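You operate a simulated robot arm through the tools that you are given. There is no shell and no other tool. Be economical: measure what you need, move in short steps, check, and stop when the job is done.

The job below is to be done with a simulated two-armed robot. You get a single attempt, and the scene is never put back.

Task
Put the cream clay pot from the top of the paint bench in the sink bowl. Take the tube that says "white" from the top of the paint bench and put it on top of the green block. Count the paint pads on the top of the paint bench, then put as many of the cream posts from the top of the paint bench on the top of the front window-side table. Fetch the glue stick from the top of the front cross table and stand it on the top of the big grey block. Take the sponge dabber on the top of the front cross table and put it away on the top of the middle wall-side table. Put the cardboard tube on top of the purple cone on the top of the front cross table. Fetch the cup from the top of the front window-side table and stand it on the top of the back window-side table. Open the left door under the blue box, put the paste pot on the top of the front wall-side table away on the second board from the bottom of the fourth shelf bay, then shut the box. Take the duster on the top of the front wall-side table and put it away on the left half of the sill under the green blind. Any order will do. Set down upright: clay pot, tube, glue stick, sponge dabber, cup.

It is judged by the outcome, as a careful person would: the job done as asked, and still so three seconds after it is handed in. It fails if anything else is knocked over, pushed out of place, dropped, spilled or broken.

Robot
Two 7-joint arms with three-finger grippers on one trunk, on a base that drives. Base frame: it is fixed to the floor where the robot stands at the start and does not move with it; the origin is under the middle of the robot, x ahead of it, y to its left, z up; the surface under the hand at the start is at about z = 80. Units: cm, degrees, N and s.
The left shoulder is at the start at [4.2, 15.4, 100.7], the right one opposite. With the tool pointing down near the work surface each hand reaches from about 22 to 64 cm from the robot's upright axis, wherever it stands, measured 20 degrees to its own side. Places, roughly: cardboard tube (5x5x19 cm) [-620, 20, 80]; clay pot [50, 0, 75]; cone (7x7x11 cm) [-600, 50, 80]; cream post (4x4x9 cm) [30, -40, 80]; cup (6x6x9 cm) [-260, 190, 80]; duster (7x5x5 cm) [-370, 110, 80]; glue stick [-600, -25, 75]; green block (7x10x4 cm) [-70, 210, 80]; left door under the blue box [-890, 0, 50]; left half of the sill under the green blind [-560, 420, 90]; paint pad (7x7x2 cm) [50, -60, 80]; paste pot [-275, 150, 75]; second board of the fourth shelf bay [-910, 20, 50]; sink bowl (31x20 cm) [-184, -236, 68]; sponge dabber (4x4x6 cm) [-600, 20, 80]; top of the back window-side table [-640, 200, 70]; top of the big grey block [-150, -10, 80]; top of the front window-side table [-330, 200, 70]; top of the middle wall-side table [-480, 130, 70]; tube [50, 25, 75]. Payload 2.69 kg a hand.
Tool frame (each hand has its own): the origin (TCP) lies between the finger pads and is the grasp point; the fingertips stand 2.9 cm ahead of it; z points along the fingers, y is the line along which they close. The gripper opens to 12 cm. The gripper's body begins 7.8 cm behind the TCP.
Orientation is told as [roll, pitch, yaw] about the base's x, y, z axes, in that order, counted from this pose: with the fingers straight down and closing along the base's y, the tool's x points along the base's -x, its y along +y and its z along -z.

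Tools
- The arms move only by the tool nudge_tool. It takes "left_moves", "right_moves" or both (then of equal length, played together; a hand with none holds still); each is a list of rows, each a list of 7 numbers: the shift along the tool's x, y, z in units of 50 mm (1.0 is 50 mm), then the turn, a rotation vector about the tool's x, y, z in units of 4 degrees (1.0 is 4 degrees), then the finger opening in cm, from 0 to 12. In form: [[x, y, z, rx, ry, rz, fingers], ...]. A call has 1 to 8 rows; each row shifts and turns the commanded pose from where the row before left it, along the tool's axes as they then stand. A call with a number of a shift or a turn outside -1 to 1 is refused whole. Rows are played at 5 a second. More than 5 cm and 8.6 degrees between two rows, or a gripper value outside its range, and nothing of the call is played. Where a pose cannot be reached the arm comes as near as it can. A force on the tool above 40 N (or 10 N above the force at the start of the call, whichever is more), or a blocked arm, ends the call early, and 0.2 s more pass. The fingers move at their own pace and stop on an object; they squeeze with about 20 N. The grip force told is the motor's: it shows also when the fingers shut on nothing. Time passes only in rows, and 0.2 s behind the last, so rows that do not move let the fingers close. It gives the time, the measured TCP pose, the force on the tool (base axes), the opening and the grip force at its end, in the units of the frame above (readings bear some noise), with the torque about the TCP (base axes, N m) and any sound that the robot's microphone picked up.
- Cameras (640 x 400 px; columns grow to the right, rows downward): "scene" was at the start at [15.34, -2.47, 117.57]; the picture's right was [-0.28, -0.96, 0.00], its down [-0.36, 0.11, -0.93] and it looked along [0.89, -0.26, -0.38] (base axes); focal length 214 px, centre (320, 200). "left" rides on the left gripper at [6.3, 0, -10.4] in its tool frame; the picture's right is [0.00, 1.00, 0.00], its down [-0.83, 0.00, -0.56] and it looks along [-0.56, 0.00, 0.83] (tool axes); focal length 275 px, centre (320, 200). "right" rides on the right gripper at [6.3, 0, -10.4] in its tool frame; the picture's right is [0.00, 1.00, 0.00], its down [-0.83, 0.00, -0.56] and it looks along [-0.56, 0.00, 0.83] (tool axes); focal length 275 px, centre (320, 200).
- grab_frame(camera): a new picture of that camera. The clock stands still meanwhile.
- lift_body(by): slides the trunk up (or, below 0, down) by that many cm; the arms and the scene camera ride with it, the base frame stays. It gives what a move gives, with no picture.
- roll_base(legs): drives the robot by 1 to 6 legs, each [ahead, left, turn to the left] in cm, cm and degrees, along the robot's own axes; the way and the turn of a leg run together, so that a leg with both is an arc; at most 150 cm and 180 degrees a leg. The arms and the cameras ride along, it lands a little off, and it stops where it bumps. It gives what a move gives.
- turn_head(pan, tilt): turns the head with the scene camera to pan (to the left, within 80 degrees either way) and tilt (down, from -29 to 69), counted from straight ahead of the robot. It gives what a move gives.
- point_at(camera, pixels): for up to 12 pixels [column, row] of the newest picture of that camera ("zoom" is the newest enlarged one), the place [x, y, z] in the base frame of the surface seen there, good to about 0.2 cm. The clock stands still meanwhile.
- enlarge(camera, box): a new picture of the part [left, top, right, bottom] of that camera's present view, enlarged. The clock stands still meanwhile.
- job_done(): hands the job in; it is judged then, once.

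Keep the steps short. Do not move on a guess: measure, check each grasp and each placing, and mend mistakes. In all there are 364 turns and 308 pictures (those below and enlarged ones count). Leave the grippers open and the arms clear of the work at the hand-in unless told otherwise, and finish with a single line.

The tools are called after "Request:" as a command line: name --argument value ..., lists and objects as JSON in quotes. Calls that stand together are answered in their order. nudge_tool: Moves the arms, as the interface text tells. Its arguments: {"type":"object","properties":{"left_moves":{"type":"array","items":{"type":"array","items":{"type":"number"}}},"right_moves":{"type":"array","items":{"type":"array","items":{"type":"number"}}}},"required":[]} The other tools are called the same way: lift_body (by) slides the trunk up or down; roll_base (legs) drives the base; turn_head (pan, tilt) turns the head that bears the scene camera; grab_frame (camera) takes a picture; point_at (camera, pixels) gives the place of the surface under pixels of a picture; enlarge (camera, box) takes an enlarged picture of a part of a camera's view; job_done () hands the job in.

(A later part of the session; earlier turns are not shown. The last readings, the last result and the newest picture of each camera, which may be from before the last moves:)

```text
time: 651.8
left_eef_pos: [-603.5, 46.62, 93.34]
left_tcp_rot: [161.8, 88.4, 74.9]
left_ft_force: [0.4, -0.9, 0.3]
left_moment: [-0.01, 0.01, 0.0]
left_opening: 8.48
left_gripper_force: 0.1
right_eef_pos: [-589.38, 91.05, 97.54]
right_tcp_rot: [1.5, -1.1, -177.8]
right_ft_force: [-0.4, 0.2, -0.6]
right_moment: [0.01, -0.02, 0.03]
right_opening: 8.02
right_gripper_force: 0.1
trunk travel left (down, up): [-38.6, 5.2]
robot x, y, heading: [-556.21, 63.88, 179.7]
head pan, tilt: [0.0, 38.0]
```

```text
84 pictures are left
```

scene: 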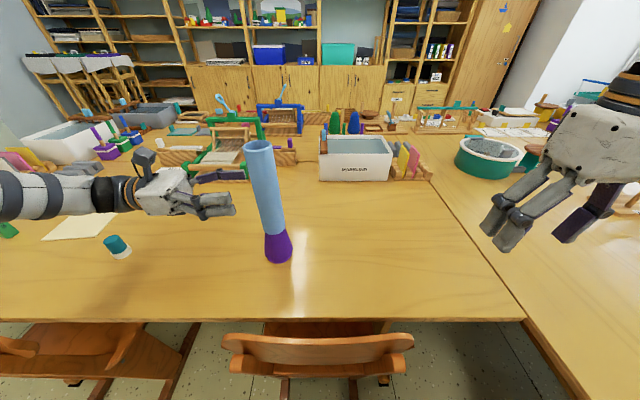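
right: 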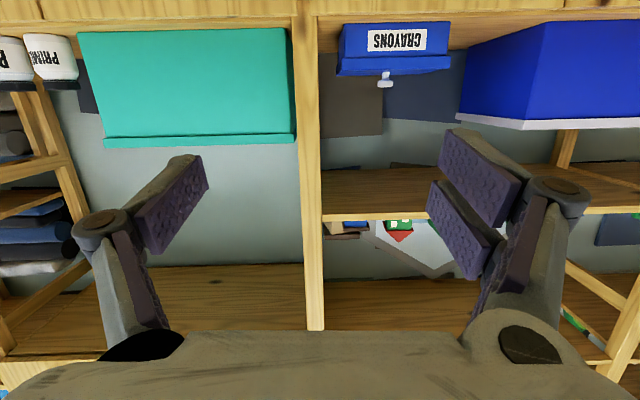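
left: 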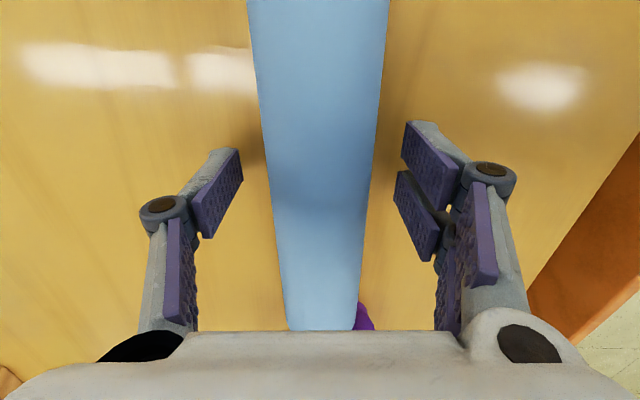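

Tube stands on the purple cone. Move away left, raise, and rotate the left hand back to pointing down (120° about (−1,−1,1)).

Request:
roll_base --legs '[[0, 28, 0]]'

Request:
nudge_tool --left_moves '[[0.7, 0.5, 0, 0, 0, 0, 8], [0.5, 0.5, 0, 0, 0, 0, 8], [0, 0, 0, -1, -1, 1, 8], [0, 0, 0, -1, -1, 1, 8], [0, 0, 0, -1, -1, 1, 8], [0, 0, 0, -1, -1, 1, 8], [0, 0, 0, -1, -1, 1, 8], [0, 0, 0, -1, -1, 1, 8]]'

Request:
nudge_tool --left_moves '[[0, 0, 0, -1, -1, 1, 8], [0, 0, 0, -1, -1, 1, 8], [0, 0, 0, -1, -1, 1, 8], [0, 0, 0, -1, -1, 1, 8], [0, 0, 0, -1, -1, 1, 8], [0, 0, 0, -1, -1, 1, 8], [0, 0, 0, -1, -1, 1, 8], [0, 0, 0, -1, -1, 1, 8]]'

Request:
nudge_tool --left_moves '[[0, 0, 0, -1, -1, 1, 8], [0, 0, 0, -1, -1, 1, 8], [0, 0, 0, -1, -1, 1, 8], [0, 0, 0, -0.3, -0.3, 0.3, 8]]'

Request:
grab_frame --camera "scene"

```text
time: 654.5
left_eef_pos: [-603.53, 18.62, 93.39]
left_tcp_rot: [161.0, 88.3, 74.3]
left_ft_force: [0.5, -0.7, 0.5]
left_moment: [-0.01, -0.01, -0.03]
left_opening: 8.48
left_gripper_force: 0.0
right_eef_pos: [-589.45, 63.12, 97.57]
right_tcp_rot: [1.5, -1.1, -177.8]
right_ft_force: [-0.2, -0.1, -0.6]
right_moment: [0.03, 0.0, 0.02]
right_opening: 8.01
right_gripper_force: 0.0
trunk travel left (down, up): [-38.6, 5.2]
robot x, y, heading: [-556.31, 35.73, 180.0]
head pan, tilt: [0.0, 38.0]
```

```text
time: 656.3
left_eef_pos: [-598.68, 18.78, 99.59]
left_tcp_rot: [-34.4, 57.5, -145.7]
left_ft_force: [-0.8, 0.4, -0.1]
left_moment: [0.01, -0.02, 0.04]
left_opening: 8.02
left_gripper_force: 0.1
right_eef_pos: [-589.44, 63.06, 97.58]
right_tcp_rot: [1.6, -1.2, -177.8]
right_ft_force: [0.5, 0.3, -0.6]
right_moment: [0.0, -0.04, 0.02]
right_opening: 8.0
right_gripper_force: 0.1
trunk travel left (down, up): [-38.6, 5.2]
robot x, y, heading: [-556.22, 35.59, 179.8]
head pan, tilt: [0.0, 38.0]
```

```text
time: 658.1
left_eef_pos: [-598.6, 18.76, 99.49]
left_tcp_rot: [-13.3, 15.2, -165.3]
left_ft_force: [0.2, 0.3, -0.1]
left_moment: [0.0, 0.03, 0.01]
left_opening: 8.0
left_gripper_force: 0.1
right_eef_pos: [-589.46, 62.96, 97.57]
right_tcp_rot: [1.7, -1.2, -177.8]
right_ft_force: [-0.4, 0.6, -0.1]
right_moment: [0.0, 0.0, 0.02]
right_opening: 8.02
right_gripper_force: 0.0
trunk travel left (down, up): [-38.6, 5.2]
robot x, y, heading: [-556.35, 35.92, 179.9]
head pan, tilt: [0.0, 38.0]
```

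```text
time: 659.1
left_eef_pos: [-598.65, 18.76, 99.44]
left_tcp_rot: [-1.7, 0.5, -176.7]
left_ft_force: [-0.3, 0.5, 0.1]
left_moment: [0.01, 0.02, -0.03]
left_opening: 7.99
left_gripper_force: 0.0
right_eef_pos: [-589.4, 63.21, 97.47]
right_tcp_rot: [1.6, -1.0, -177.8]
right_ft_force: [0.0, 0.0, 0.7]
right_moment: [0.01, 0.01, 0.0]
right_opening: 8.01
right_gripper_force: 0.1
trunk travel left (down, up): [-38.6, 5.2]
robot x, y, heading: [-556.34, 35.96, 179.9]
head pan, tilt: [0.0, 38.0]
```

```text
83 pictures are left
```

scene: 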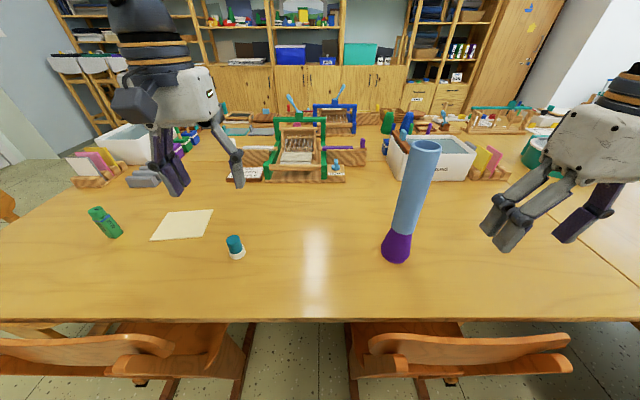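

Shift base left 32 and bring the right hand over the dabber and the left over the glue stick.

Request:
roll_base --legs '[[0, 32, 0]]'

Request:
nudge_tool --left_moves '[[0, 0, 0.5, -0.42, 0, 0.83, 7], [-0.5, 0.2, 0.5, 0, 0, 0, 7], [-0.5, 0.2, 0.3, 0, 0, 0, 7], [-0.5, 0.2, 0, 0, 0, 0, 7], [-0.5, 0.2, 0, 0, 0, 0, 7], [0, 0, 0, 0, 0, 0, 7]]' --right_moves '[[-0.5, 0.5, 0.2, 0.4, 0, -0.5, 8], [-0.5, 0.5, 0.2, 0, 0, 0, 8], [-0.5, 0.5, 0.2, 0, 0, 0, 8], [-0.5, 0.5, 0.2, 0, 0, 0, 8], [-0.5, 0.5, 0.2, 0, 0, 0, 8], [-0.3, 0.5, 0.2, 0, 0, 0, 8]]'

Request:
grab_frame --camera "left"

Request:
grab_frame --camera "right"

```text
time: 662.1
left_eef_pos: [-598.69, -12.95, 99.35]
left_tcp_rot: [-1.6, 0.6, -176.7]
left_ft_force: [-0.4, 0.1, 0.5]
left_moment: [0.04, 0.05, 0.0]
left_opening: 7.97
left_gripper_force: 0.0
right_eef_pos: [-589.47, 31.34, 97.53]
right_tcp_rot: [1.6, -1.1, -177.8]
right_ft_force: [0.0, 0.0, 0.2]
right_moment: [-0.01, 0.0, -0.01]
right_opening: 8.03
right_gripper_force: 0.0
trunk travel left (down, up): [-38.6, 5.2]
robot x, y, heading: [-556.47, 4.05, 180.1]
head pan, tilt: [0.0, 38.0]
```

```text
time: 663.5
left_eef_pos: [-608.54, -16.68, 92.83]
left_tcp_rot: [0.0, 0.6, 179.9]
left_ft_force: [-0.3, 0.6, -0.1]
left_moment: [0.02, -0.03, -0.04]
left_opening: 6.99
left_gripper_force: 0.0
right_eef_pos: [-602.59, 15.4, 91.95]
right_tcp_rot: [-0.1, -1.1, -175.8]
right_ft_force: [0.9, 0.0, 0.3]
right_moment: [0.02, 0.0, -0.01]
right_opening: 8.01
right_gripper_force: 0.2
trunk travel left (down, up): [-38.6, 5.2]
robot x, y, heading: [-556.23, 4.22, 180.0]
head pan, tilt: [0.0, 38.0]
```

```text
82 pictures are left
```

left: 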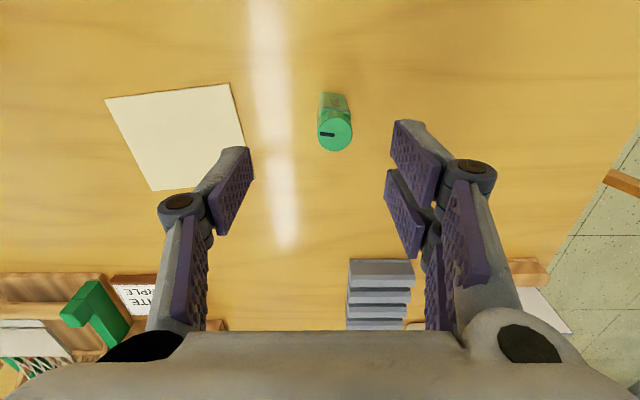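

```text
81 pictures are left
```

right: 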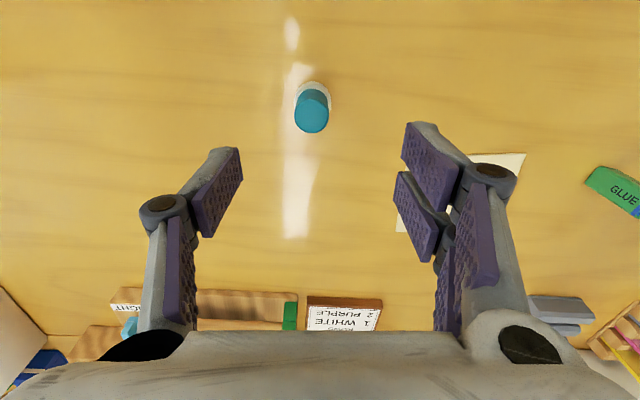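

Request:
point_at --camera "left" --pixels '[[336, 134], [320, 132], [351, 133], [336, 148], [336, 120], [333, 100]]'

Request:
point_at --camera "right" --pixels '[[312, 112], [297, 110], [327, 110], [312, 130], [312, 97], [312, 85]]'

```text
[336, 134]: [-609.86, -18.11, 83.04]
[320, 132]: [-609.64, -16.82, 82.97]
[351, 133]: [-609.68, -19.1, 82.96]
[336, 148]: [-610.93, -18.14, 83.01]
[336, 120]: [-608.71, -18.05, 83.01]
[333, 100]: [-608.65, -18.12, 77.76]
```

```text
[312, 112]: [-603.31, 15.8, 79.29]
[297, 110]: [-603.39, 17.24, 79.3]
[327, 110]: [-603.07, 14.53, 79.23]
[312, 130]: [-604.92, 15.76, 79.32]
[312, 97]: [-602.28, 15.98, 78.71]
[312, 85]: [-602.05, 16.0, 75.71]
```

Request:
nudge_tool --left_moves '[[-0.26, 0.26, 0.6, 0, 0, 0, 7], [0, 0, 0.75, 0, 0, 0, 7], [0, 0, 0.75, 0, 0, 0, 7], [0, 0, 0.6, 0, 0, 0, 7], [0, 0, 0, 0, 0, 0, 7]]' --right_moves '[[-0.22, -0.09, 0.65, 0, 0, 0, 8], [0, 0, 0.75, 0, 0, 0, 8], [0, 0, 0.75, 0, 0, 0, 8], [0, 0, 0.75, 0, 0, 0, 8], [0, 0, 0, 0, 0, 0, 8]]'

Request:
grab_frame --camera "left"

Request:
grab_frame --camera "right"

```text
time: 664.7
left_eef_pos: [-609.76, -18.2, 79.35]
left_tcp_rot: [0.1, 0.6, 179.9]
left_ft_force: [-0.1, -0.7, 0.8]
left_moment: [-0.01, 0.02, -0.01]
left_opening: 6.95
left_gripper_force: 0.0
right_eef_pos: [-604.04, 15.88, 77.29]
right_tcp_rot: [0.0, -1.1, -175.8]
right_ft_force: [-0.4, 0.1, -0.3]
right_moment: [0.02, 0.02, 0.03]
right_opening: 8.0
right_gripper_force: 0.1
trunk travel left (down, up): [-38.6, 5.2]
robot x, y, heading: [-556.19, 4.4, 179.7]
head pan, tilt: [0.0, 38.0]
```

```text
80 pictures are left
```

left: 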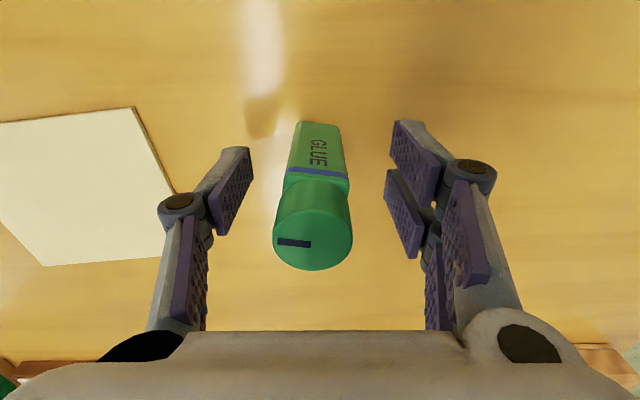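

```text
79 pictures are left
```

right: 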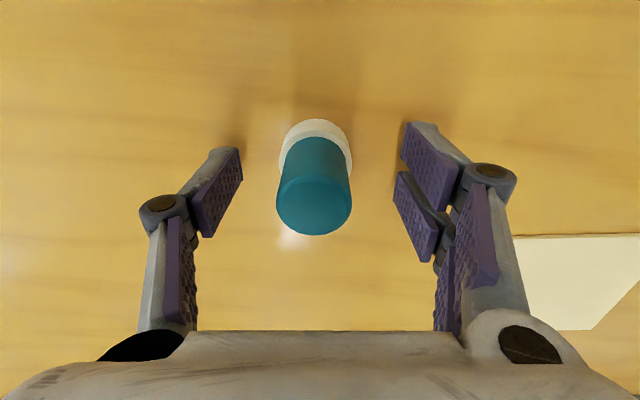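

Both centred. Close and raise.

Request:
nudge_tool --left_moves '[[0, 0, 0, 0, 0, 0, 1.5], [0, 0, 0, 0, 0, 0, 1.5], [0, 0, 0, 0, 0, 0, 1.5], [0, 0, -0.5, 0, 0, 0, 1.5], [0, 0, -0.8, 0, 0, 0, 1.5], [0.3, 0, -0.8, 0, 0, 0, 1.5], [0.5, 0, -0.8, 0, 0, 0, 1.5], [0.5, 0, -0.8, 0, 0, 0, 1.5]]' --right_moves '[[0, 0, 0, 0, 0, 0, 2], [0, 0, 0, 0, 0, 0, 2], [0, 0, 0, 0, 0, 0, 2], [0, 0, -0.5, 0, 0, 0, 2], [0, 0, -0.8, 0, 0, 0, 2], [0, 0, -0.8, 0, 0, 0, 2], [0, 0, -0.8, 0, 0, 0, 2], [0, 0, -0.8, 0, 0, 0, 2]]'

Request:
grab_frame --camera "scene"

```text
time: 666.5
left_eef_pos: [-603.24, -18.14, 97.88]
left_tcp_rot: [0.0, 0.5, 180.0]
left_ft_force: [-0.1, -0.4, -0.6]
left_moment: [-0.01, 0.02, 0.0]
left_opening: 2.53
left_gripper_force: 20.1
right_eef_pos: [-603.62, 15.82, 95.86]
right_tcp_rot: [-0.1, -1.0, -175.8]
right_ft_force: [-0.3, -0.6, -1.4]
right_moment: [0.0, 0.05, -0.02]
right_opening: 3.43
right_gripper_force: 20.0
trunk travel left (down, up): [-38.6, 5.2]
robot x, y, heading: [-556.36, 4.29, 179.8]
head pan, tilt: [0.0, 38.0]
```

```text
78 pictures are left
```

scene: 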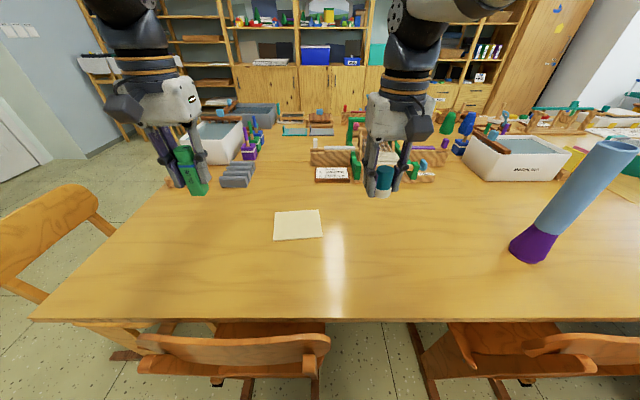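

Back off, turn to face +y and approach the middle wall-side table.

Request:
roll_base --legs '[[-60, 0, 0], [0, 0, -90], [45, 0, 0]]'

Request:
grab_frame --camera "scene"

```text
time: 676.0
left_eef_pos: [-519.44, 95.76, 97.93]
left_tcp_rot: [0.0, 0.6, 90.7]
left_ft_force: [0.1, 0.1, -0.9]
left_moment: [0.0, -0.03, -0.02]
left_opening: 2.54
left_gripper_force: 20.8
right_eef_pos: [-485.45, 96.31, 95.79]
right_tcp_rot: [-0.1, -1.1, 94.9]
right_ft_force: [0.8, 0.1, -0.6]
right_moment: [0.01, -0.01, 0.01]
right_opening: 3.42
right_gripper_force: 20.6
trunk travel left (down, up): [-38.6, 5.2]
robot x, y, heading: [-496.57, 49.07, 90.5]
head pan, tilt: [0.0, 38.0]
```

```text
77 pictures are left
```

scene: 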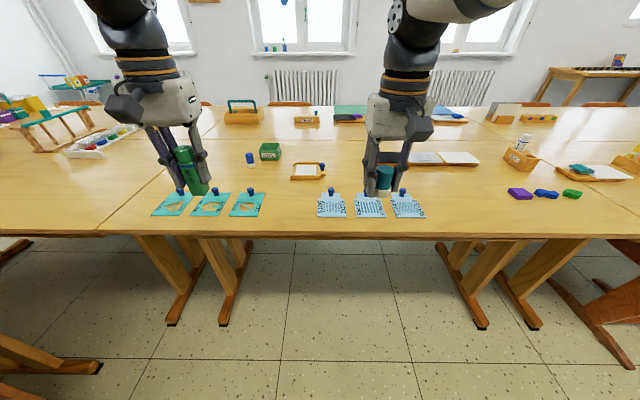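

Request:
point_at --camera "scene" --pixels '[[290, 210], [460, 205], [460, 230], [310, 238], [120, 230], [580, 230], [425, 205], [508, 195], [420, 160], [265, 205], [318, 205], [450, 185]]'

```text
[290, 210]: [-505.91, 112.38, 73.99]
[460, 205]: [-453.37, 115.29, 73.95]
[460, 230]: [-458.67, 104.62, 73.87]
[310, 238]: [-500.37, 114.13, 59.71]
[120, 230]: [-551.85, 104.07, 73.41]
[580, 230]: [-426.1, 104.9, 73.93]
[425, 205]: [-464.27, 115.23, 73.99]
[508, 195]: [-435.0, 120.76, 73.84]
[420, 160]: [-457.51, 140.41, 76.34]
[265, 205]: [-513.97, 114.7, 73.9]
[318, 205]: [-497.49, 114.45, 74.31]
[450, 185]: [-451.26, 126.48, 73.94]
```

Request:
roll_base --legs '[[0, -33.5, -0.5], [20, 0, 0]]'

Request:
nudge_tool --right_moves '[[0, 0, 0.8, 0, 0, 0, 2], [0, 0, 0.8, 0, 0, 0, 2], [0, 0, 0.8, 0, 0, 0, 2], [0, 0, 0.5, 0, 0, 0, 2], [0, 0, 0, 0, 0, 0, 2]]'

Request:
grab_frame --camera "scene"

```text
time: 680.4
left_eef_pos: [-485.19, 116.16, 97.87]
left_tcp_rot: [0.0, 0.6, 90.5]
left_ft_force: [-0.2, 0.1, -1.2]
left_moment: [-0.04, -0.02, 0.01]
left_opening: 2.52
left_gripper_force: 20.1
right_eef_pos: [-451.45, 116.8, 95.74]
right_tcp_rot: [-0.1, -1.1, 94.6]
right_ft_force: [1.1, -0.1, -0.8]
right_moment: [0.0, 0.03, 0.01]
right_opening: 3.41
right_gripper_force: 19.6
trunk travel left (down, up): [-38.6, 5.2]
robot x, y, heading: [-462.3, 69.64, 90.1]
head pan, tilt: [0.0, 38.0]
```

```text
time: 681.6
left_eef_pos: [-485.27, 116.32, 97.88]
left_tcp_rot: [-0.1, 0.5, 90.3]
left_ft_force: [0.1, -0.4, -0.6]
left_moment: [0.02, -0.03, 0.0]
left_opening: 2.51
left_gripper_force: 20.4
right_eef_pos: [-451.35, 116.9, 81.21]
right_tcp_rot: [-0.1, -1.1, 94.7]
right_ft_force: [-0.3, 0.4, 0.3]
right_moment: [0.0, -0.02, 0.03]
right_opening: 3.46
right_gripper_force: 20.0
trunk travel left (down, up): [-38.6, 5.2]
robot x, y, heading: [-462.81, 69.12, 90.4]
head pan, tilt: [0.0, 38.0]
```

```text
76 pictures are left
```

scene: 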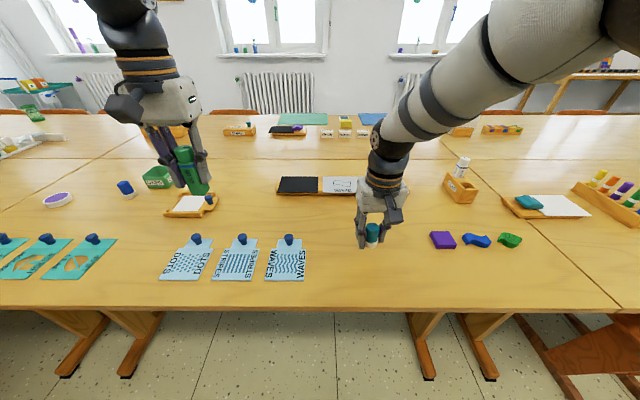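

Clear spot. Lower to the table (TCP≈77.4) and release.

Request:
nudge_tool --right_moves '[[0, 0, 0.6, 0, 0, 0, 2], [0, 0, 0.1, 0, 0, 0, 2], [0, 0, 0.06, 0, 0, 0, 2], [0, 0, 0, 0, 0, 0, 2]]'

```text
time: 682.6
left_eef_pos: [-485.29, 116.18, 97.87]
left_tcp_rot: [0.0, 0.5, 90.5]
left_ft_force: [0.5, 0.5, -0.5]
left_moment: [0.0, -0.01, 0.0]
left_opening: 2.53
left_gripper_force: 20.3
right_eef_pos: [-451.41, 117.11, 77.4]
right_tcp_rot: [-0.2, -1.1, 94.6]
right_ft_force: [-0.5, 0.4, 0.3]
right_moment: [0.0, 0.02, 0.04]
right_opening: 3.41
right_gripper_force: 19.9
trunk travel left (down, up): [-38.6, 5.2]
robot x, y, heading: [-462.43, 69.01, 90.0]
head pan, tilt: [0.0, 38.0]
```

Request:
nudge_tool --right_moves '[[0, 0, 0.03, 0, 0, 0, 2], [0, 0, 0.02, 0, 0, 0, 2], [0, 0, 0, 0, 0, 0, 4], [0, 0, 0, 0, 0, 0, 6], [0, 0, -0.5, 0, 0, 0, 6], [0, 0, -0.8, 0, 0, 0, 6], [0, 0, -0.8, 0, 0, 0, 6], [0, 0, -0.8, 0, 0, 0, 6]]'

Request:
grab_frame --camera "scene"

```text
time: 684.4
left_eef_pos: [-485.28, 116.2, 97.93]
left_tcp_rot: [0.0, 0.4, 90.3]
left_ft_force: [-0.2, 0.6, -0.6]
left_moment: [-0.01, 0.01, 0.01]
left_opening: 2.54
left_gripper_force: 20.3
right_eef_pos: [-451.36, 116.74, 91.95]
right_tcp_rot: [-0.2, -1.1, 94.5]
right_ft_force: [-1.3, -0.3, -0.4]
right_moment: [-0.01, 0.04, -0.01]
right_opening: 6.0
right_gripper_force: 0.1
trunk travel left (down, up): [-38.6, 5.2]
robot x, y, heading: [-462.71, 69.15, 90.4]
head pan, tilt: [0.0, 38.0]
```

```text
75 pictures are left
```

scene: 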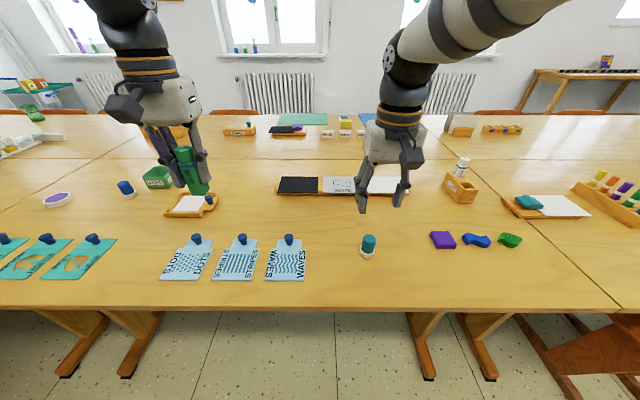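

Dabber stands. Next the duster on the front wall-side table; check the chair positions first.

Request:
point_at --camera "scene" --pixels '[[580, 345], [560, 375], [530, 330], [620, 320], [600, 390], [525, 202], [600, 200], [530, 265]]'

Request:
turn_head --pan -45 --tilt 30

Request:
grab_frame --camera "scene"

```text
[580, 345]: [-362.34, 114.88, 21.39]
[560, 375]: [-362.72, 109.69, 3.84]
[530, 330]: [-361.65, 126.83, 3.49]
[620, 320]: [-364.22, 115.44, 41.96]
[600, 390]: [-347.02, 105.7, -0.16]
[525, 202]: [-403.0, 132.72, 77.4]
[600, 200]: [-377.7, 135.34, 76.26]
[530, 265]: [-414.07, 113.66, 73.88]
```

```text
time: 685.5
left_eef_pos: [-485.15, 116.24, 97.87]
left_tcp_rot: [0.0, 0.6, 90.4]
left_ft_force: [-0.2, -0.2, -0.2]
left_moment: [0.0, -0.01, 0.0]
left_opening: 2.52
left_gripper_force: 20.2
right_eef_pos: [-451.2, 116.7, 91.8]
right_tcp_rot: [-0.1, -1.1, 94.6]
right_ft_force: [-0.5, 0.1, -0.1]
right_moment: [-0.03, 0.01, -0.03]
right_opening: 6.02
right_gripper_force: 0.1
trunk travel left (down, up): [-38.6, 5.2]
robot x, y, heading: [-462.54, 69.11, 90.3]
head pan, tilt: [-45.0, 30.0]
```

```text
74 pictures are left
```

scene: 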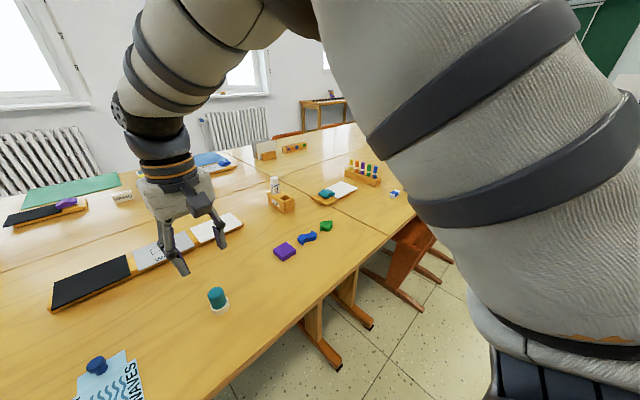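

Request:
roll_base --legs '[[-15, 0, 0], [0, -75, 0]]'

Request:
turn_head --pan -10 --tilt 35

Request:
grab_frame --camera "scene"

```text
time: 692.6
left_eef_pos: [-411.06, 101.83, 97.88]
left_tcp_rot: [0.0, 0.5, 90.4]
left_ft_force: [-0.1, 0.2, -1.3]
left_moment: [0.0, 0.01, 0.01]
left_opening: 2.53
left_gripper_force: 19.3
right_eef_pos: [-376.94, 102.51, 91.7]
right_tcp_rot: [-0.1, -1.1, 94.7]
right_ft_force: [-0.3, -0.2, 0.3]
right_moment: [-0.02, 0.01, -0.02]
right_opening: 6.02
right_gripper_force: 0.1
trunk travel left (down, up): [-38.6, 5.2]
robot x, y, heading: [-388.42, 54.86, 90.5]
head pan, tilt: [-45.0, 30.0]
```

```text
time: 693.6
left_eef_pos: [-410.91, 101.97, 97.9]
left_tcp_rot: [-0.1, 0.6, 90.4]
left_ft_force: [-0.5, 0.2, -0.7]
left_moment: [0.0, 0.01, 0.01]
left_opening: 2.54
left_gripper_force: 19.7
right_eef_pos: [-377.11, 102.45, 91.81]
right_tcp_rot: [0.0, -1.1, 94.7]
right_ft_force: [-0.2, 1.3, 1.0]
right_moment: [-0.02, -0.02, 0.01]
right_opening: 5.99
right_gripper_force: 0.1
trunk travel left (down, up): [-38.6, 5.2]
robot x, y, heading: [-388.86, 55.21, 90.2]
head pan, tilt: [-10.0, 35.0]
```

```text
73 pictures are left
```

scene: 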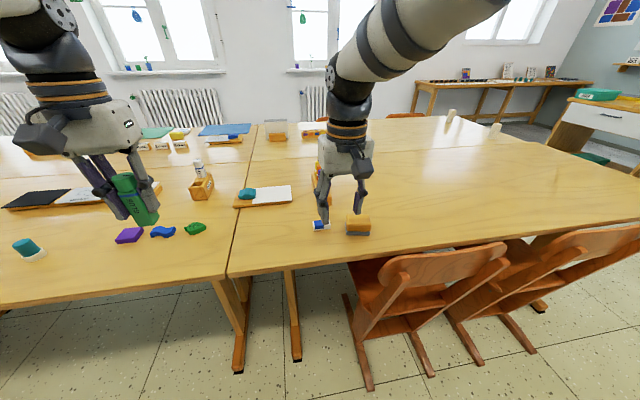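

Request:
enlarge --camera "scene" --box '[290, 170, 410, 260]'

Request:
point_at --camera "scene" --pixels '[[358, 218], [348, 219], [369, 218], [350, 228], [369, 228], [358, 234], [320, 225], [440, 262], [400, 280], [370, 385], [240, 262]]'

```text
4.44 times, centred on (350, 215) of scene
```

zoom: 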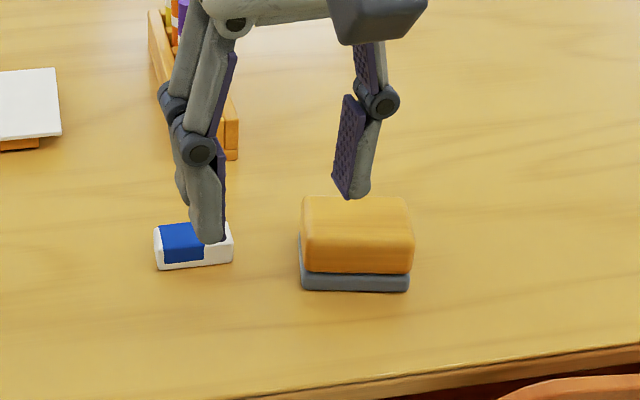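

```text
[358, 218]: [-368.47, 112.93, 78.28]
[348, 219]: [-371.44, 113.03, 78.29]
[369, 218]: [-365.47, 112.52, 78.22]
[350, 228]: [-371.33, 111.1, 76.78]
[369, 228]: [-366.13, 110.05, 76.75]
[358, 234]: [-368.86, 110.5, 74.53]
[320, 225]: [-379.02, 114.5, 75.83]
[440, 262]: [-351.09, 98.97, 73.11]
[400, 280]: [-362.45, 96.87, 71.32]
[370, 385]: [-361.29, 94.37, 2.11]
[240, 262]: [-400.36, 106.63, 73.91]
```

Request:
roll_base --legs '[[6, 0, 0]]'

Request:
nudge_tool --right_moves '[[-0.3, -0.6, 0, 0, 0, 0.87, 9.5], [-0.3, -0.6, 0, 0, 0, 0.87, 9.5], [-0.3, -0.6, 0, 0, 0, 0.87, 9.5], [0, 0, 0.5, 0, 0, 0, 9.5], [0, 0, 0, 0, 0, 0, 9.5]]'

Request:
grab_frame --camera "right"

```text
time: 694.6
left_eef_pos: [-411.08, 107.87, 97.91]
left_tcp_rot: [-0.1, 0.6, 90.3]
left_ft_force: [0.0, 0.3, -0.7]
left_moment: [-0.06, -0.03, 0.0]
left_opening: 2.51
left_gripper_force: 20.4
right_eef_pos: [-377.06, 108.37, 91.72]
right_tcp_rot: [-0.1, -1.0, 94.7]
right_ft_force: [0.3, 0.0, 0.2]
right_moment: [-0.04, 0.01, -0.01]
right_opening: 6.0
right_gripper_force: 0.1
trunk travel left (down, up): [-38.6, 5.2]
robot x, y, heading: [-388.11, 60.66, 90.5]
head pan, tilt: [-10.0, 35.0]
```

```text
time: 695.8
left_eef_pos: [-411.12, 107.73, 97.95]
left_tcp_rot: [-0.1, 0.5, 90.4]
left_ft_force: [0.1, 0.0, -1.8]
left_moment: [0.0, 0.03, 0.0]
left_opening: 2.52
left_gripper_force: 19.7
right_eef_pos: [-368.1, 113.05, 89.43]
right_tcp_rot: [0.1, -1.2, 84.2]
right_ft_force: [0.3, 0.0, -0.9]
right_moment: [0.01, 0.0, 0.02]
right_opening: 9.49
right_gripper_force: 0.0
trunk travel left (down, up): [-38.6, 5.2]
robot x, y, heading: [-388.15, 60.48, 90.3]
head pan, tilt: [-10.0, 35.0]
```

```text
71 pictures are left
```

right: 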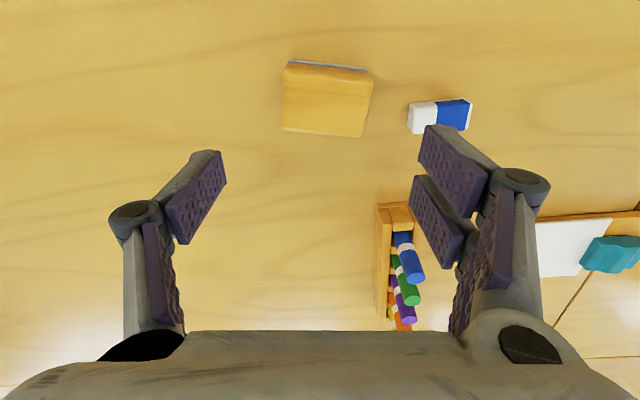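

Request:
nudge_tool --right_moves '[[0, 0.07, 0.5, 0, 0, -0.9, 8.3], [0, 0, 0.5, 0, 0, 0, 8.3], [0, 0, 0.4, 0, 0, 0, 8.3], [0, 0, 0, 0, 0, 0, 8.3]]'

Request:
grab_frame --camera "right"

```text
time: 696.8
left_eef_pos: [-411.07, 107.59, 97.96]
left_tcp_rot: [0.1, 0.5, 90.4]
left_ft_force: [-0.4, -0.2, -0.7]
left_moment: [-0.03, 0.0, 0.01]
left_opening: 2.52
left_gripper_force: 20.1
right_eef_pos: [-368.57, 113.27, 82.29]
right_tcp_rot: [0.0, -1.0, 87.9]
right_ft_force: [-0.3, 0.3, 0.1]
right_moment: [-0.03, 0.0, 0.0]
right_opening: 8.31
right_gripper_force: 0.1
trunk travel left (down, up): [-38.6, 5.2]
robot x, y, heading: [-388.25, 60.62, 90.4]
head pan, tilt: [-10.0, 35.0]
```

```text
70 pictures are left
```

right: 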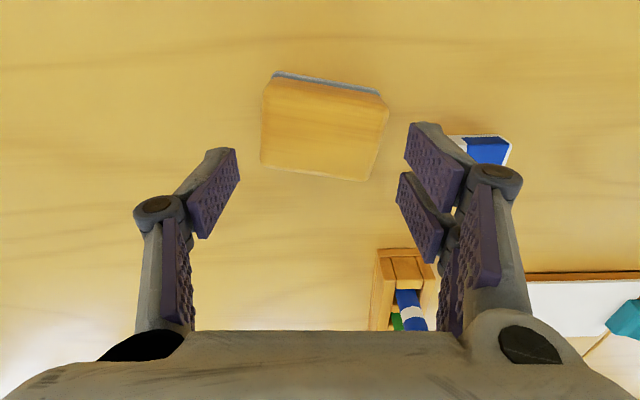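

Request:
nudge_tool --right_moves '[[0, 0, 0, 0, 0, 1, 8.3], [0, 0, 0, 0, 0, 1, 8.3], [0, 0, 0, 0, 0, 0.3, 8.3], [0, 0, 0, 0, 0, 0, 8.3]]'

Request:
grab_frame --camera "right"

Request:
point_at --camera "right" --pixels '[[325, 125]]'

```text
time: 697.8
left_eef_pos: [-410.97, 107.82, 97.89]
left_tcp_rot: [0.0, 0.6, 90.4]
left_ft_force: [-0.1, -0.3, -0.5]
left_moment: [-0.04, -0.04, -0.01]
left_opening: 2.53
left_gripper_force: 19.4
right_eef_pos: [-368.53, 113.2, 82.42]
right_tcp_rot: [0.2, -1.1, 78.7]
right_ft_force: [-0.3, -0.3, -0.1]
right_moment: [0.0, 0.01, -0.02]
right_opening: 8.29
right_gripper_force: 0.0
trunk travel left (down, up): [-38.6, 5.2]
robot x, y, heading: [-388.85, 60.96, 90.5]
head pan, tilt: [-10.0, 35.0]
```

```text
69 pictures are left
```

right: 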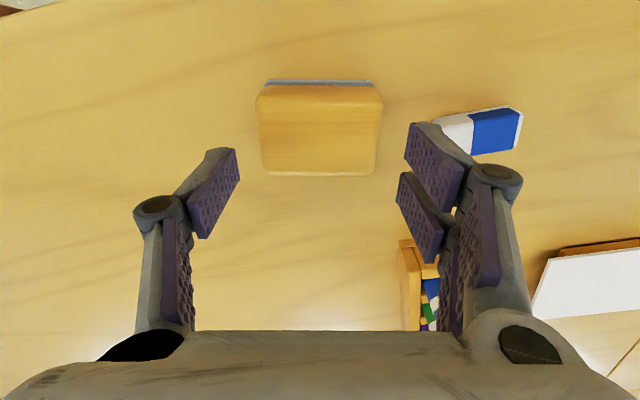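

```text
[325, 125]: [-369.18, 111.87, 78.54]
```

Request:
nudge_tool --right_moves '[[0.18, 0, 0.5, 0, 0, 0, 8.3], [0, 0, 0.52, 0, 0, 0, 8.3], [0, 0, 0, 0, 0, 0, 4], [0, 0, 0, 0, 0, 0, 4], [0, 0, -0.5, 0, 0, 0, 4], [0, 0, -0.8, 0, 0, 0, 4], [0, 0, -0.8, 0, 0, 0, 4], [0.5, 0, -0.8, 0, 0, 0, 4]]'

Request:
grab_frame --camera "right"

```text
time: 699.6
left_eef_pos: [-411.18, 107.68, 98.03]
left_tcp_rot: [0.0, 0.5, 90.4]
left_ft_force: [0.1, 0.3, 0.2]
left_moment: [0.01, -0.02, -0.03]
left_opening: 2.52
left_gripper_force: 20.3
right_eef_pos: [-368.97, 109.5, 91.62]
right_tcp_rot: [0.2, -1.1, 78.7]
right_ft_force: [-0.2, 0.2, -0.5]
right_moment: [0.01, -0.01, 0.03]
right_opening: 6.76
right_gripper_force: 19.9
trunk travel left (down, up): [-38.6, 5.2]
robot x, y, heading: [-388.43, 61.51, 90.5]
head pan, tilt: [-10.0, 35.0]
```

```text
68 pictures are left
```

right: 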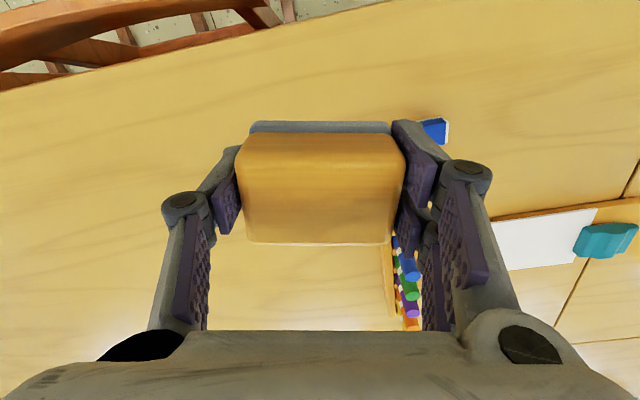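

Duster held. Drive to the big grey block with the glue stick.

Request:
roll_base --legs '[[-95, 0, -0.4], [0, 0, -90], [140, 0, 0]]'

Request:
turn_head --pan 0 --tilt 35

Request:
grab_frame --camera "scene"

```text
time: 714.8
left_eef_pos: [-203.16, -12.56, 97.89]
left_tcp_rot: [0.1, 0.6, -0.6]
left_ft_force: [-0.8, 0.4, 0.5]
left_moment: [0.0, -0.01, 0.04]
left_opening: 2.53
left_gripper_force: 19.8
right_eef_pos: [-202.15, -54.64, 91.77]
right_tcp_rot: [0.2, -1.0, -12.6]
right_ft_force: [0.1, 0.9, -1.5]
right_moment: [0.02, 0.03, -0.01]
right_opening: 6.77
right_gripper_force: 19.9
trunk travel left (down, up): [-38.6, 5.2]
robot x, y, heading: [-250.68, -34.37, -0.6]
head pan, tilt: [-10.0, 35.0]
```

```text
time: 715.5
left_eef_pos: [-203.37, -12.48, 97.96]
left_tcp_rot: [0.0, 0.5, -0.6]
left_ft_force: [0.1, -0.2, -0.6]
left_moment: [-0.03, 0.04, 0.01]
left_opening: 2.53
left_gripper_force: 20.4
right_eef_pos: [-202.17, -54.48, 91.73]
right_tcp_rot: [0.2, -1.1, -12.5]
right_ft_force: [0.1, -0.3, -1.1]
right_moment: [0.01, 0.01, 0.0]
right_opening: 6.75
right_gripper_force: 20.3
trunk travel left (down, up): [-38.6, 5.2]
robot x, y, heading: [-250.66, -34.52, -0.6]
head pan, tilt: [0.0, 35.0]
```

```text
67 pictures are left
```

scene: 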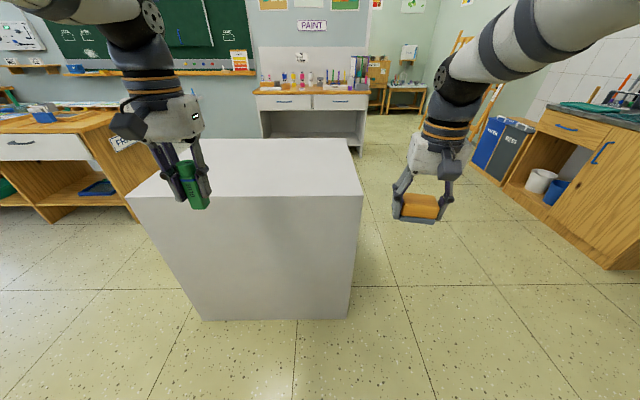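

Request:
point_at --camera "scene" --pixels '[[260, 190], [355, 190], [140, 195], [345, 150], [190, 150], [250, 160], [300, 250]]'

```text
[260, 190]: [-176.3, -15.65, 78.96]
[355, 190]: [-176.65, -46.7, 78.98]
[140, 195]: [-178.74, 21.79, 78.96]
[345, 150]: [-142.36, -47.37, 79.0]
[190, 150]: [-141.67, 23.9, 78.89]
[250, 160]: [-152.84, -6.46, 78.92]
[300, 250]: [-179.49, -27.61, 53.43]
```

Request:
roll_base --legs '[[37, 0, 0.6]]'

Request:
nudge_tool --left_moves '[[0, 0, 0.8, 0, 0, 0, 1.5], [0, 0, 0.8, 0, 0, 0, 1.5], [0, 0, 0.7, 0, 0, 0, 1.5], [0, 0, 0.2, 0, 0, 0, 1.5], [0, 0, 0, 0, 0, 0, 1.5]]'

Request:
enlarge --camera "scene" --box '[100, 120, 300, 260]'

```text
time: 717.9
left_eef_pos: [-166.79, -12.23, 97.9]
left_tcp_rot: [0.0, 0.6, 0.1]
left_ft_force: [-0.3, -0.5, 0.0]
left_moment: [0.01, -0.02, 0.0]
left_opening: 2.52
left_gripper_force: 20.2
right_eef_pos: [-165.21, -54.24, 91.66]
right_tcp_rot: [0.2, -1.0, -11.7]
right_ft_force: [0.4, -0.2, -0.6]
right_moment: [-0.02, 0.03, 0.01]
right_opening: 6.77
right_gripper_force: 19.8
trunk travel left (down, up): [-38.6, 5.2]
robot x, y, heading: [-213.91, -34.88, 0.1]
head pan, tilt: [0.0, 35.0]
```

```text
time: 719.1
left_eef_pos: [-167.02, -12.03, 85.35]
left_tcp_rot: [0.0, 0.7, 0.0]
left_ft_force: [0.0, 0.5, -0.5]
left_moment: [-0.02, 0.01, 0.0]
left_opening: 2.51
left_gripper_force: 19.7
right_eef_pos: [-165.34, -54.13, 91.73]
right_tcp_rot: [0.2, -1.1, -11.8]
right_ft_force: [-1.2, -0.9, -0.6]
right_moment: [-0.01, -0.01, 0.04]
right_opening: 6.76
right_gripper_force: 19.9
trunk travel left (down, up): [-38.6, 5.2]
robot x, y, heading: [-213.38, -34.91, -0.2]
head pan, tilt: [0.0, 35.0]
```

```text
2.86 times, centred on (200, 190) of scene
```

zoom: 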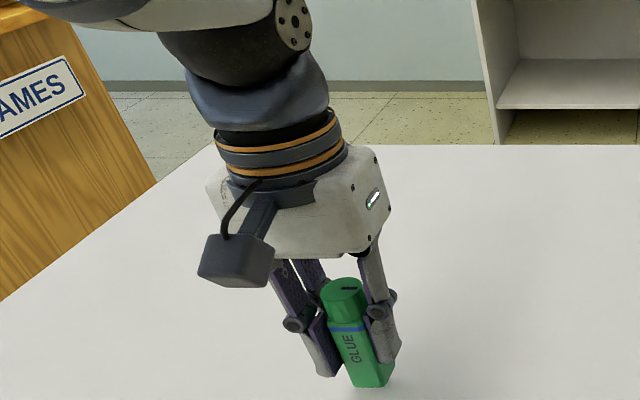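

Request:
nudge_tool --left_moves '[[0, 0, 0.1, 0, 0, 0, 1.5], [0, 0, 0.05, 0, 0, 0, 1.5], [0, 0, 0, 0, 0, 0, 1.5]]'

Request:
nudge_tool --left_moves '[[0, 0, 0.04, 0, 0, 0, 1.5], [0, 0, 0, 0, 0, 0, 1.5]]'

```text
time: 719.9
left_eef_pos: [-166.86, -12.11, 84.59]
left_tcp_rot: [-0.1, 0.6, 0.1]
left_ft_force: [-0.1, -0.4, -0.4]
left_moment: [0.03, -0.03, -0.01]
left_opening: 2.51
left_gripper_force: 19.9
right_eef_pos: [-165.29, -54.21, 91.72]
right_tcp_rot: [0.2, -1.1, -11.8]
right_ft_force: [0.1, 0.4, -0.2]
right_moment: [0.01, 0.02, -0.01]
right_opening: 6.79
right_gripper_force: 20.0
trunk travel left (down, up): [-38.6, 5.2]
robot x, y, heading: [-214.4, -34.5, -0.2]
head pan, tilt: [0.0, 35.0]
```

```text
time: 720.5
left_eef_pos: [-167.02, -12.08, 84.45]
left_tcp_rot: [0.1, 0.5, 0.1]
left_ft_force: [-0.7, -0.1, -0.2]
left_moment: [-0.05, -0.01, 0.03]
left_opening: 2.52
left_gripper_force: 19.9
right_eef_pos: [-165.26, -54.24, 91.7]
right_tcp_rot: [0.1, -1.0, -11.8]
right_ft_force: [-0.6, 0.1, 0.5]
right_moment: [0.01, 0.02, 0.0]
right_opening: 6.74
right_gripper_force: 20.2
trunk travel left (down, up): [-38.6, 5.2]
robot x, y, heading: [-213.48, -34.54, -0.0]
head pan, tilt: [0.0, 35.0]
```

Request:
nudge_tool --left_moves '[[0, 0, 0.03, 0, 0, 0, 1.5], [0, 0, 0.02, 0, 0, 0, 1.5], [0, 0, 0, 0, 0, 0, 1.5]]'

```text
time: 721.3
left_eef_pos: [-166.99, -12.29, 84.32]
left_tcp_rot: [0.2, 0.3, 0.1]
left_ft_force: [0.5, 1.7, 14.3]
left_moment: [0.05, 0.15, 0.0]
left_opening: 2.53
left_gripper_force: 20.0
right_eef_pos: [-165.38, -54.15, 91.79]
right_tcp_rot: [0.1, -1.1, -11.8]
right_ft_force: [0.3, -0.3, -0.8]
right_moment: [0.01, 0.01, 0.02]
right_opening: 6.77
right_gripper_force: 20.2
trunk travel left (down, up): [-38.6, 5.2]
robot x, y, heading: [-214.13, -34.51, -0.1]
head pan, tilt: [0.0, 35.0]
```

Contact. Ease off, release and raise.

Request:
nudge_tool --left_moves '[[0, 0, -0.02, 0, 0, 0, 2.7], [0, 0, 0, 0, 0, 0, 3.2], [0, 0, 0, 0, 0, 0, 5], [0, 0, -0.4, 0, 0, 0, 5], [0, 0, -0.8, 0, 0, 0, 5], [0, 0, -0.8, 0, 0, 0, 5], [0, 0, -0.8, 0, 0, 0, 5]]'

Request:
grab_frame --camera "scene"

```text
time: 722.9
left_eef_pos: [-166.92, -12.02, 98.33]
left_tcp_rot: [0.0, 0.6, 0.1]
left_ft_force: [-0.2, 0.1, 0.3]
left_moment: [-0.01, -0.02, -0.02]
left_opening: 5.02
left_gripper_force: 0.1
right_eef_pos: [-165.26, -54.05, 91.7]
right_tcp_rot: [0.1, -1.2, -11.7]
right_ft_force: [1.0, 0.8, -0.7]
right_moment: [-0.02, 0.05, 0.04]
right_opening: 6.72
right_gripper_force: 19.8
trunk travel left (down, up): [-38.6, 5.2]
robot x, y, heading: [-214.2, -34.63, -0.0]
head pan, tilt: [0.0, 35.0]
```

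```text
65 pictures are left
```

scene: 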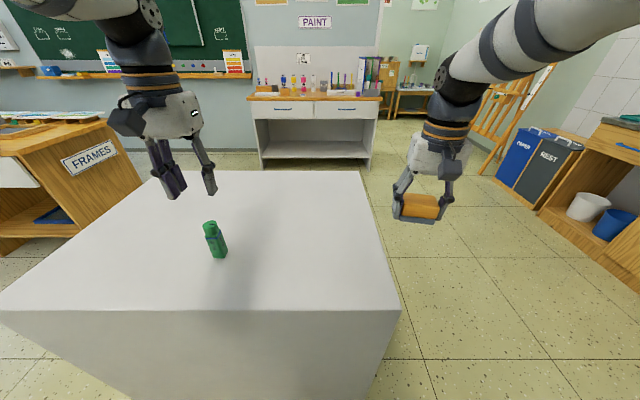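

Glue stick stands. Now the duster: go round to the window aisle, facing the windows.

Request:
roll_base --legs '[[-20, 0, 0], [0, 0, 90], [95, 0, 0], [0, -55, 0], [150, 0, 0], [85, 0, 0]]'

Request:
roll_base --legs '[[0, 150, 0], [0, 150, 0], [0, 60, 0]]'

Request:
turn_head --pan 0 --tilt 15

Request:
grab_frame --camera "scene"

```text
time: 748.3
left_eef_pos: [-190.12, 341.06, 98.22]
left_tcp_rot: [0.0, 0.7, 87.8]
left_ft_force: [-0.4, 0.0, 0.0]
left_moment: [0.03, -0.02, 0.02]
left_opening: 5.0
left_gripper_force: 0.0
right_eef_pos: [-148.0, 340.93, 91.54]
right_tcp_rot: [0.2, -1.1, 76.0]
right_ft_force: [0.5, 0.2, -0.3]
right_moment: [-0.01, 0.0, 0.0]
right_opening: 6.76
right_gripper_force: 19.7
trunk travel left (down, up): [-38.6, 5.2]
robot x, y, heading: [-169.72, 292.86, 87.9]
head pan, tilt: [0.0, 35.0]
```

```text
time: 775.7
left_eef_pos: [-547.69, 355.3, 98.28]
left_tcp_rot: [0.1, 0.4, 87.8]
left_ft_force: [-0.1, -0.2, -0.3]
left_moment: [0.0, 0.04, 0.03]
left_opening: 4.96
left_gripper_force: 0.0
right_eef_pos: [-505.72, 355.22, 91.74]
right_tcp_rot: [0.1, -1.1, 75.9]
right_ft_force: [-0.5, -0.2, -0.3]
right_moment: [0.0, 0.02, 0.03]
right_opening: 6.79
right_gripper_force: 20.2
trunk travel left (down, up): [-38.6, 5.2]
robot x, y, heading: [-527.42, 307.1, 87.8]
head pan, tilt: [0.0, 35.0]
```

```text
time: 776.5
left_eef_pos: [-547.71, 355.34, 98.2]
left_tcp_rot: [0.0, 0.5, 87.8]
left_ft_force: [0.2, -0.9, 1.0]
left_moment: [0.0, 0.04, 0.01]
left_opening: 4.99
left_gripper_force: 0.1
right_eef_pos: [-505.66, 355.26, 91.75]
right_tcp_rot: [0.3, -1.1, 75.9]
right_ft_force: [0.5, -0.2, 0.1]
right_moment: [0.02, -0.03, 0.01]
right_opening: 6.75
right_gripper_force: 20.1
trunk travel left (down, up): [-38.6, 5.2]
robot x, y, heading: [-526.99, 307.42, 87.4]
head pan, tilt: [0.0, 15.0]
```

```text
64 pictures are left
```

scene: 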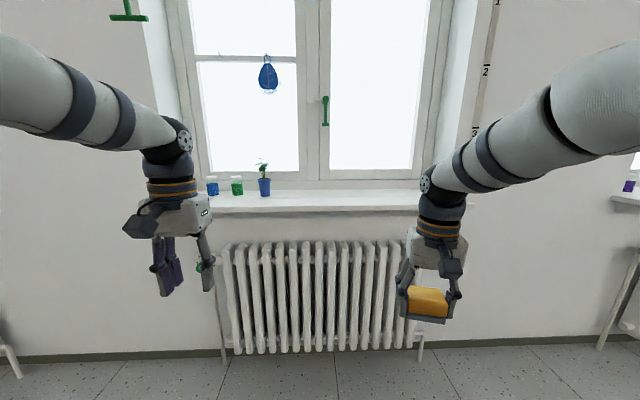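

Request:
point_at --camera "scene" --pixels '[[300, 198], [300, 207], [215, 205], [400, 205], [290, 198], [265, 190], [237, 190], [213, 192], [320, 195], [395, 198], [320, 190], [470, 205]]'

Request:
enlarge --camera "scene" --box '[190, 140, 450, 260]'

Request:
turn_head --pan 0 --tilt -25

Request:
grab_frame --camera "scene"

```text
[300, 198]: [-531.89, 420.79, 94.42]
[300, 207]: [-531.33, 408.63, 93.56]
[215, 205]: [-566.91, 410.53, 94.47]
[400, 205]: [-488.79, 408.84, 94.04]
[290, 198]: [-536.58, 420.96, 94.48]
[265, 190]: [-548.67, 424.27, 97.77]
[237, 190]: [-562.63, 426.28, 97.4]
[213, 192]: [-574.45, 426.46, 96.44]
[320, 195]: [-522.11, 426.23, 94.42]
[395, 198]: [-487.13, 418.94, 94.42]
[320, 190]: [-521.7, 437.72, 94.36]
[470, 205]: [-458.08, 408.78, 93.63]
```

```text
2.46 times, centred on (320, 200) of scene
```

zoom: 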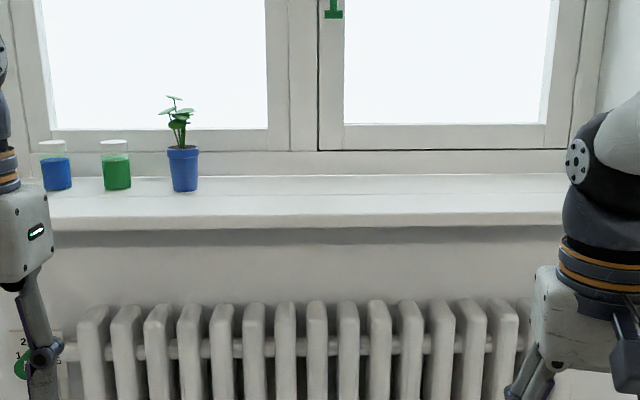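

```text
time: 777.6
left_eef_pos: [-547.77, 355.26, 98.15]
left_tcp_rot: [0.0, 0.5, 87.8]
left_ft_force: [0.9, 0.4, -1.1]
left_moment: [-0.01, 0.01, -0.02]
left_opening: 4.99
left_gripper_force: 0.1
right_eef_pos: [-505.75, 355.21, 91.51]
right_tcp_rot: [0.2, -1.0, 75.9]
right_ft_force: [-0.5, -0.1, -0.7]
right_moment: [0.01, -0.02, -0.02]
right_opening: 6.73
right_gripper_force: 20.4
trunk travel left (down, up): [-38.6, 5.2]
robot x, y, heading: [-527.41, 307.53, 87.7]
head pan, tilt: [0.0, -25.0]
```

```text
62 pictures are left
```

scene: 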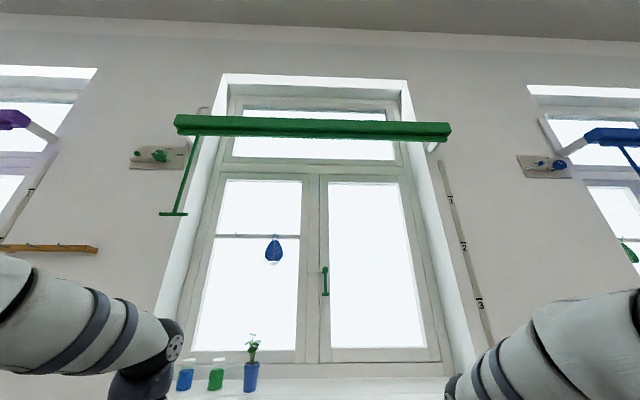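

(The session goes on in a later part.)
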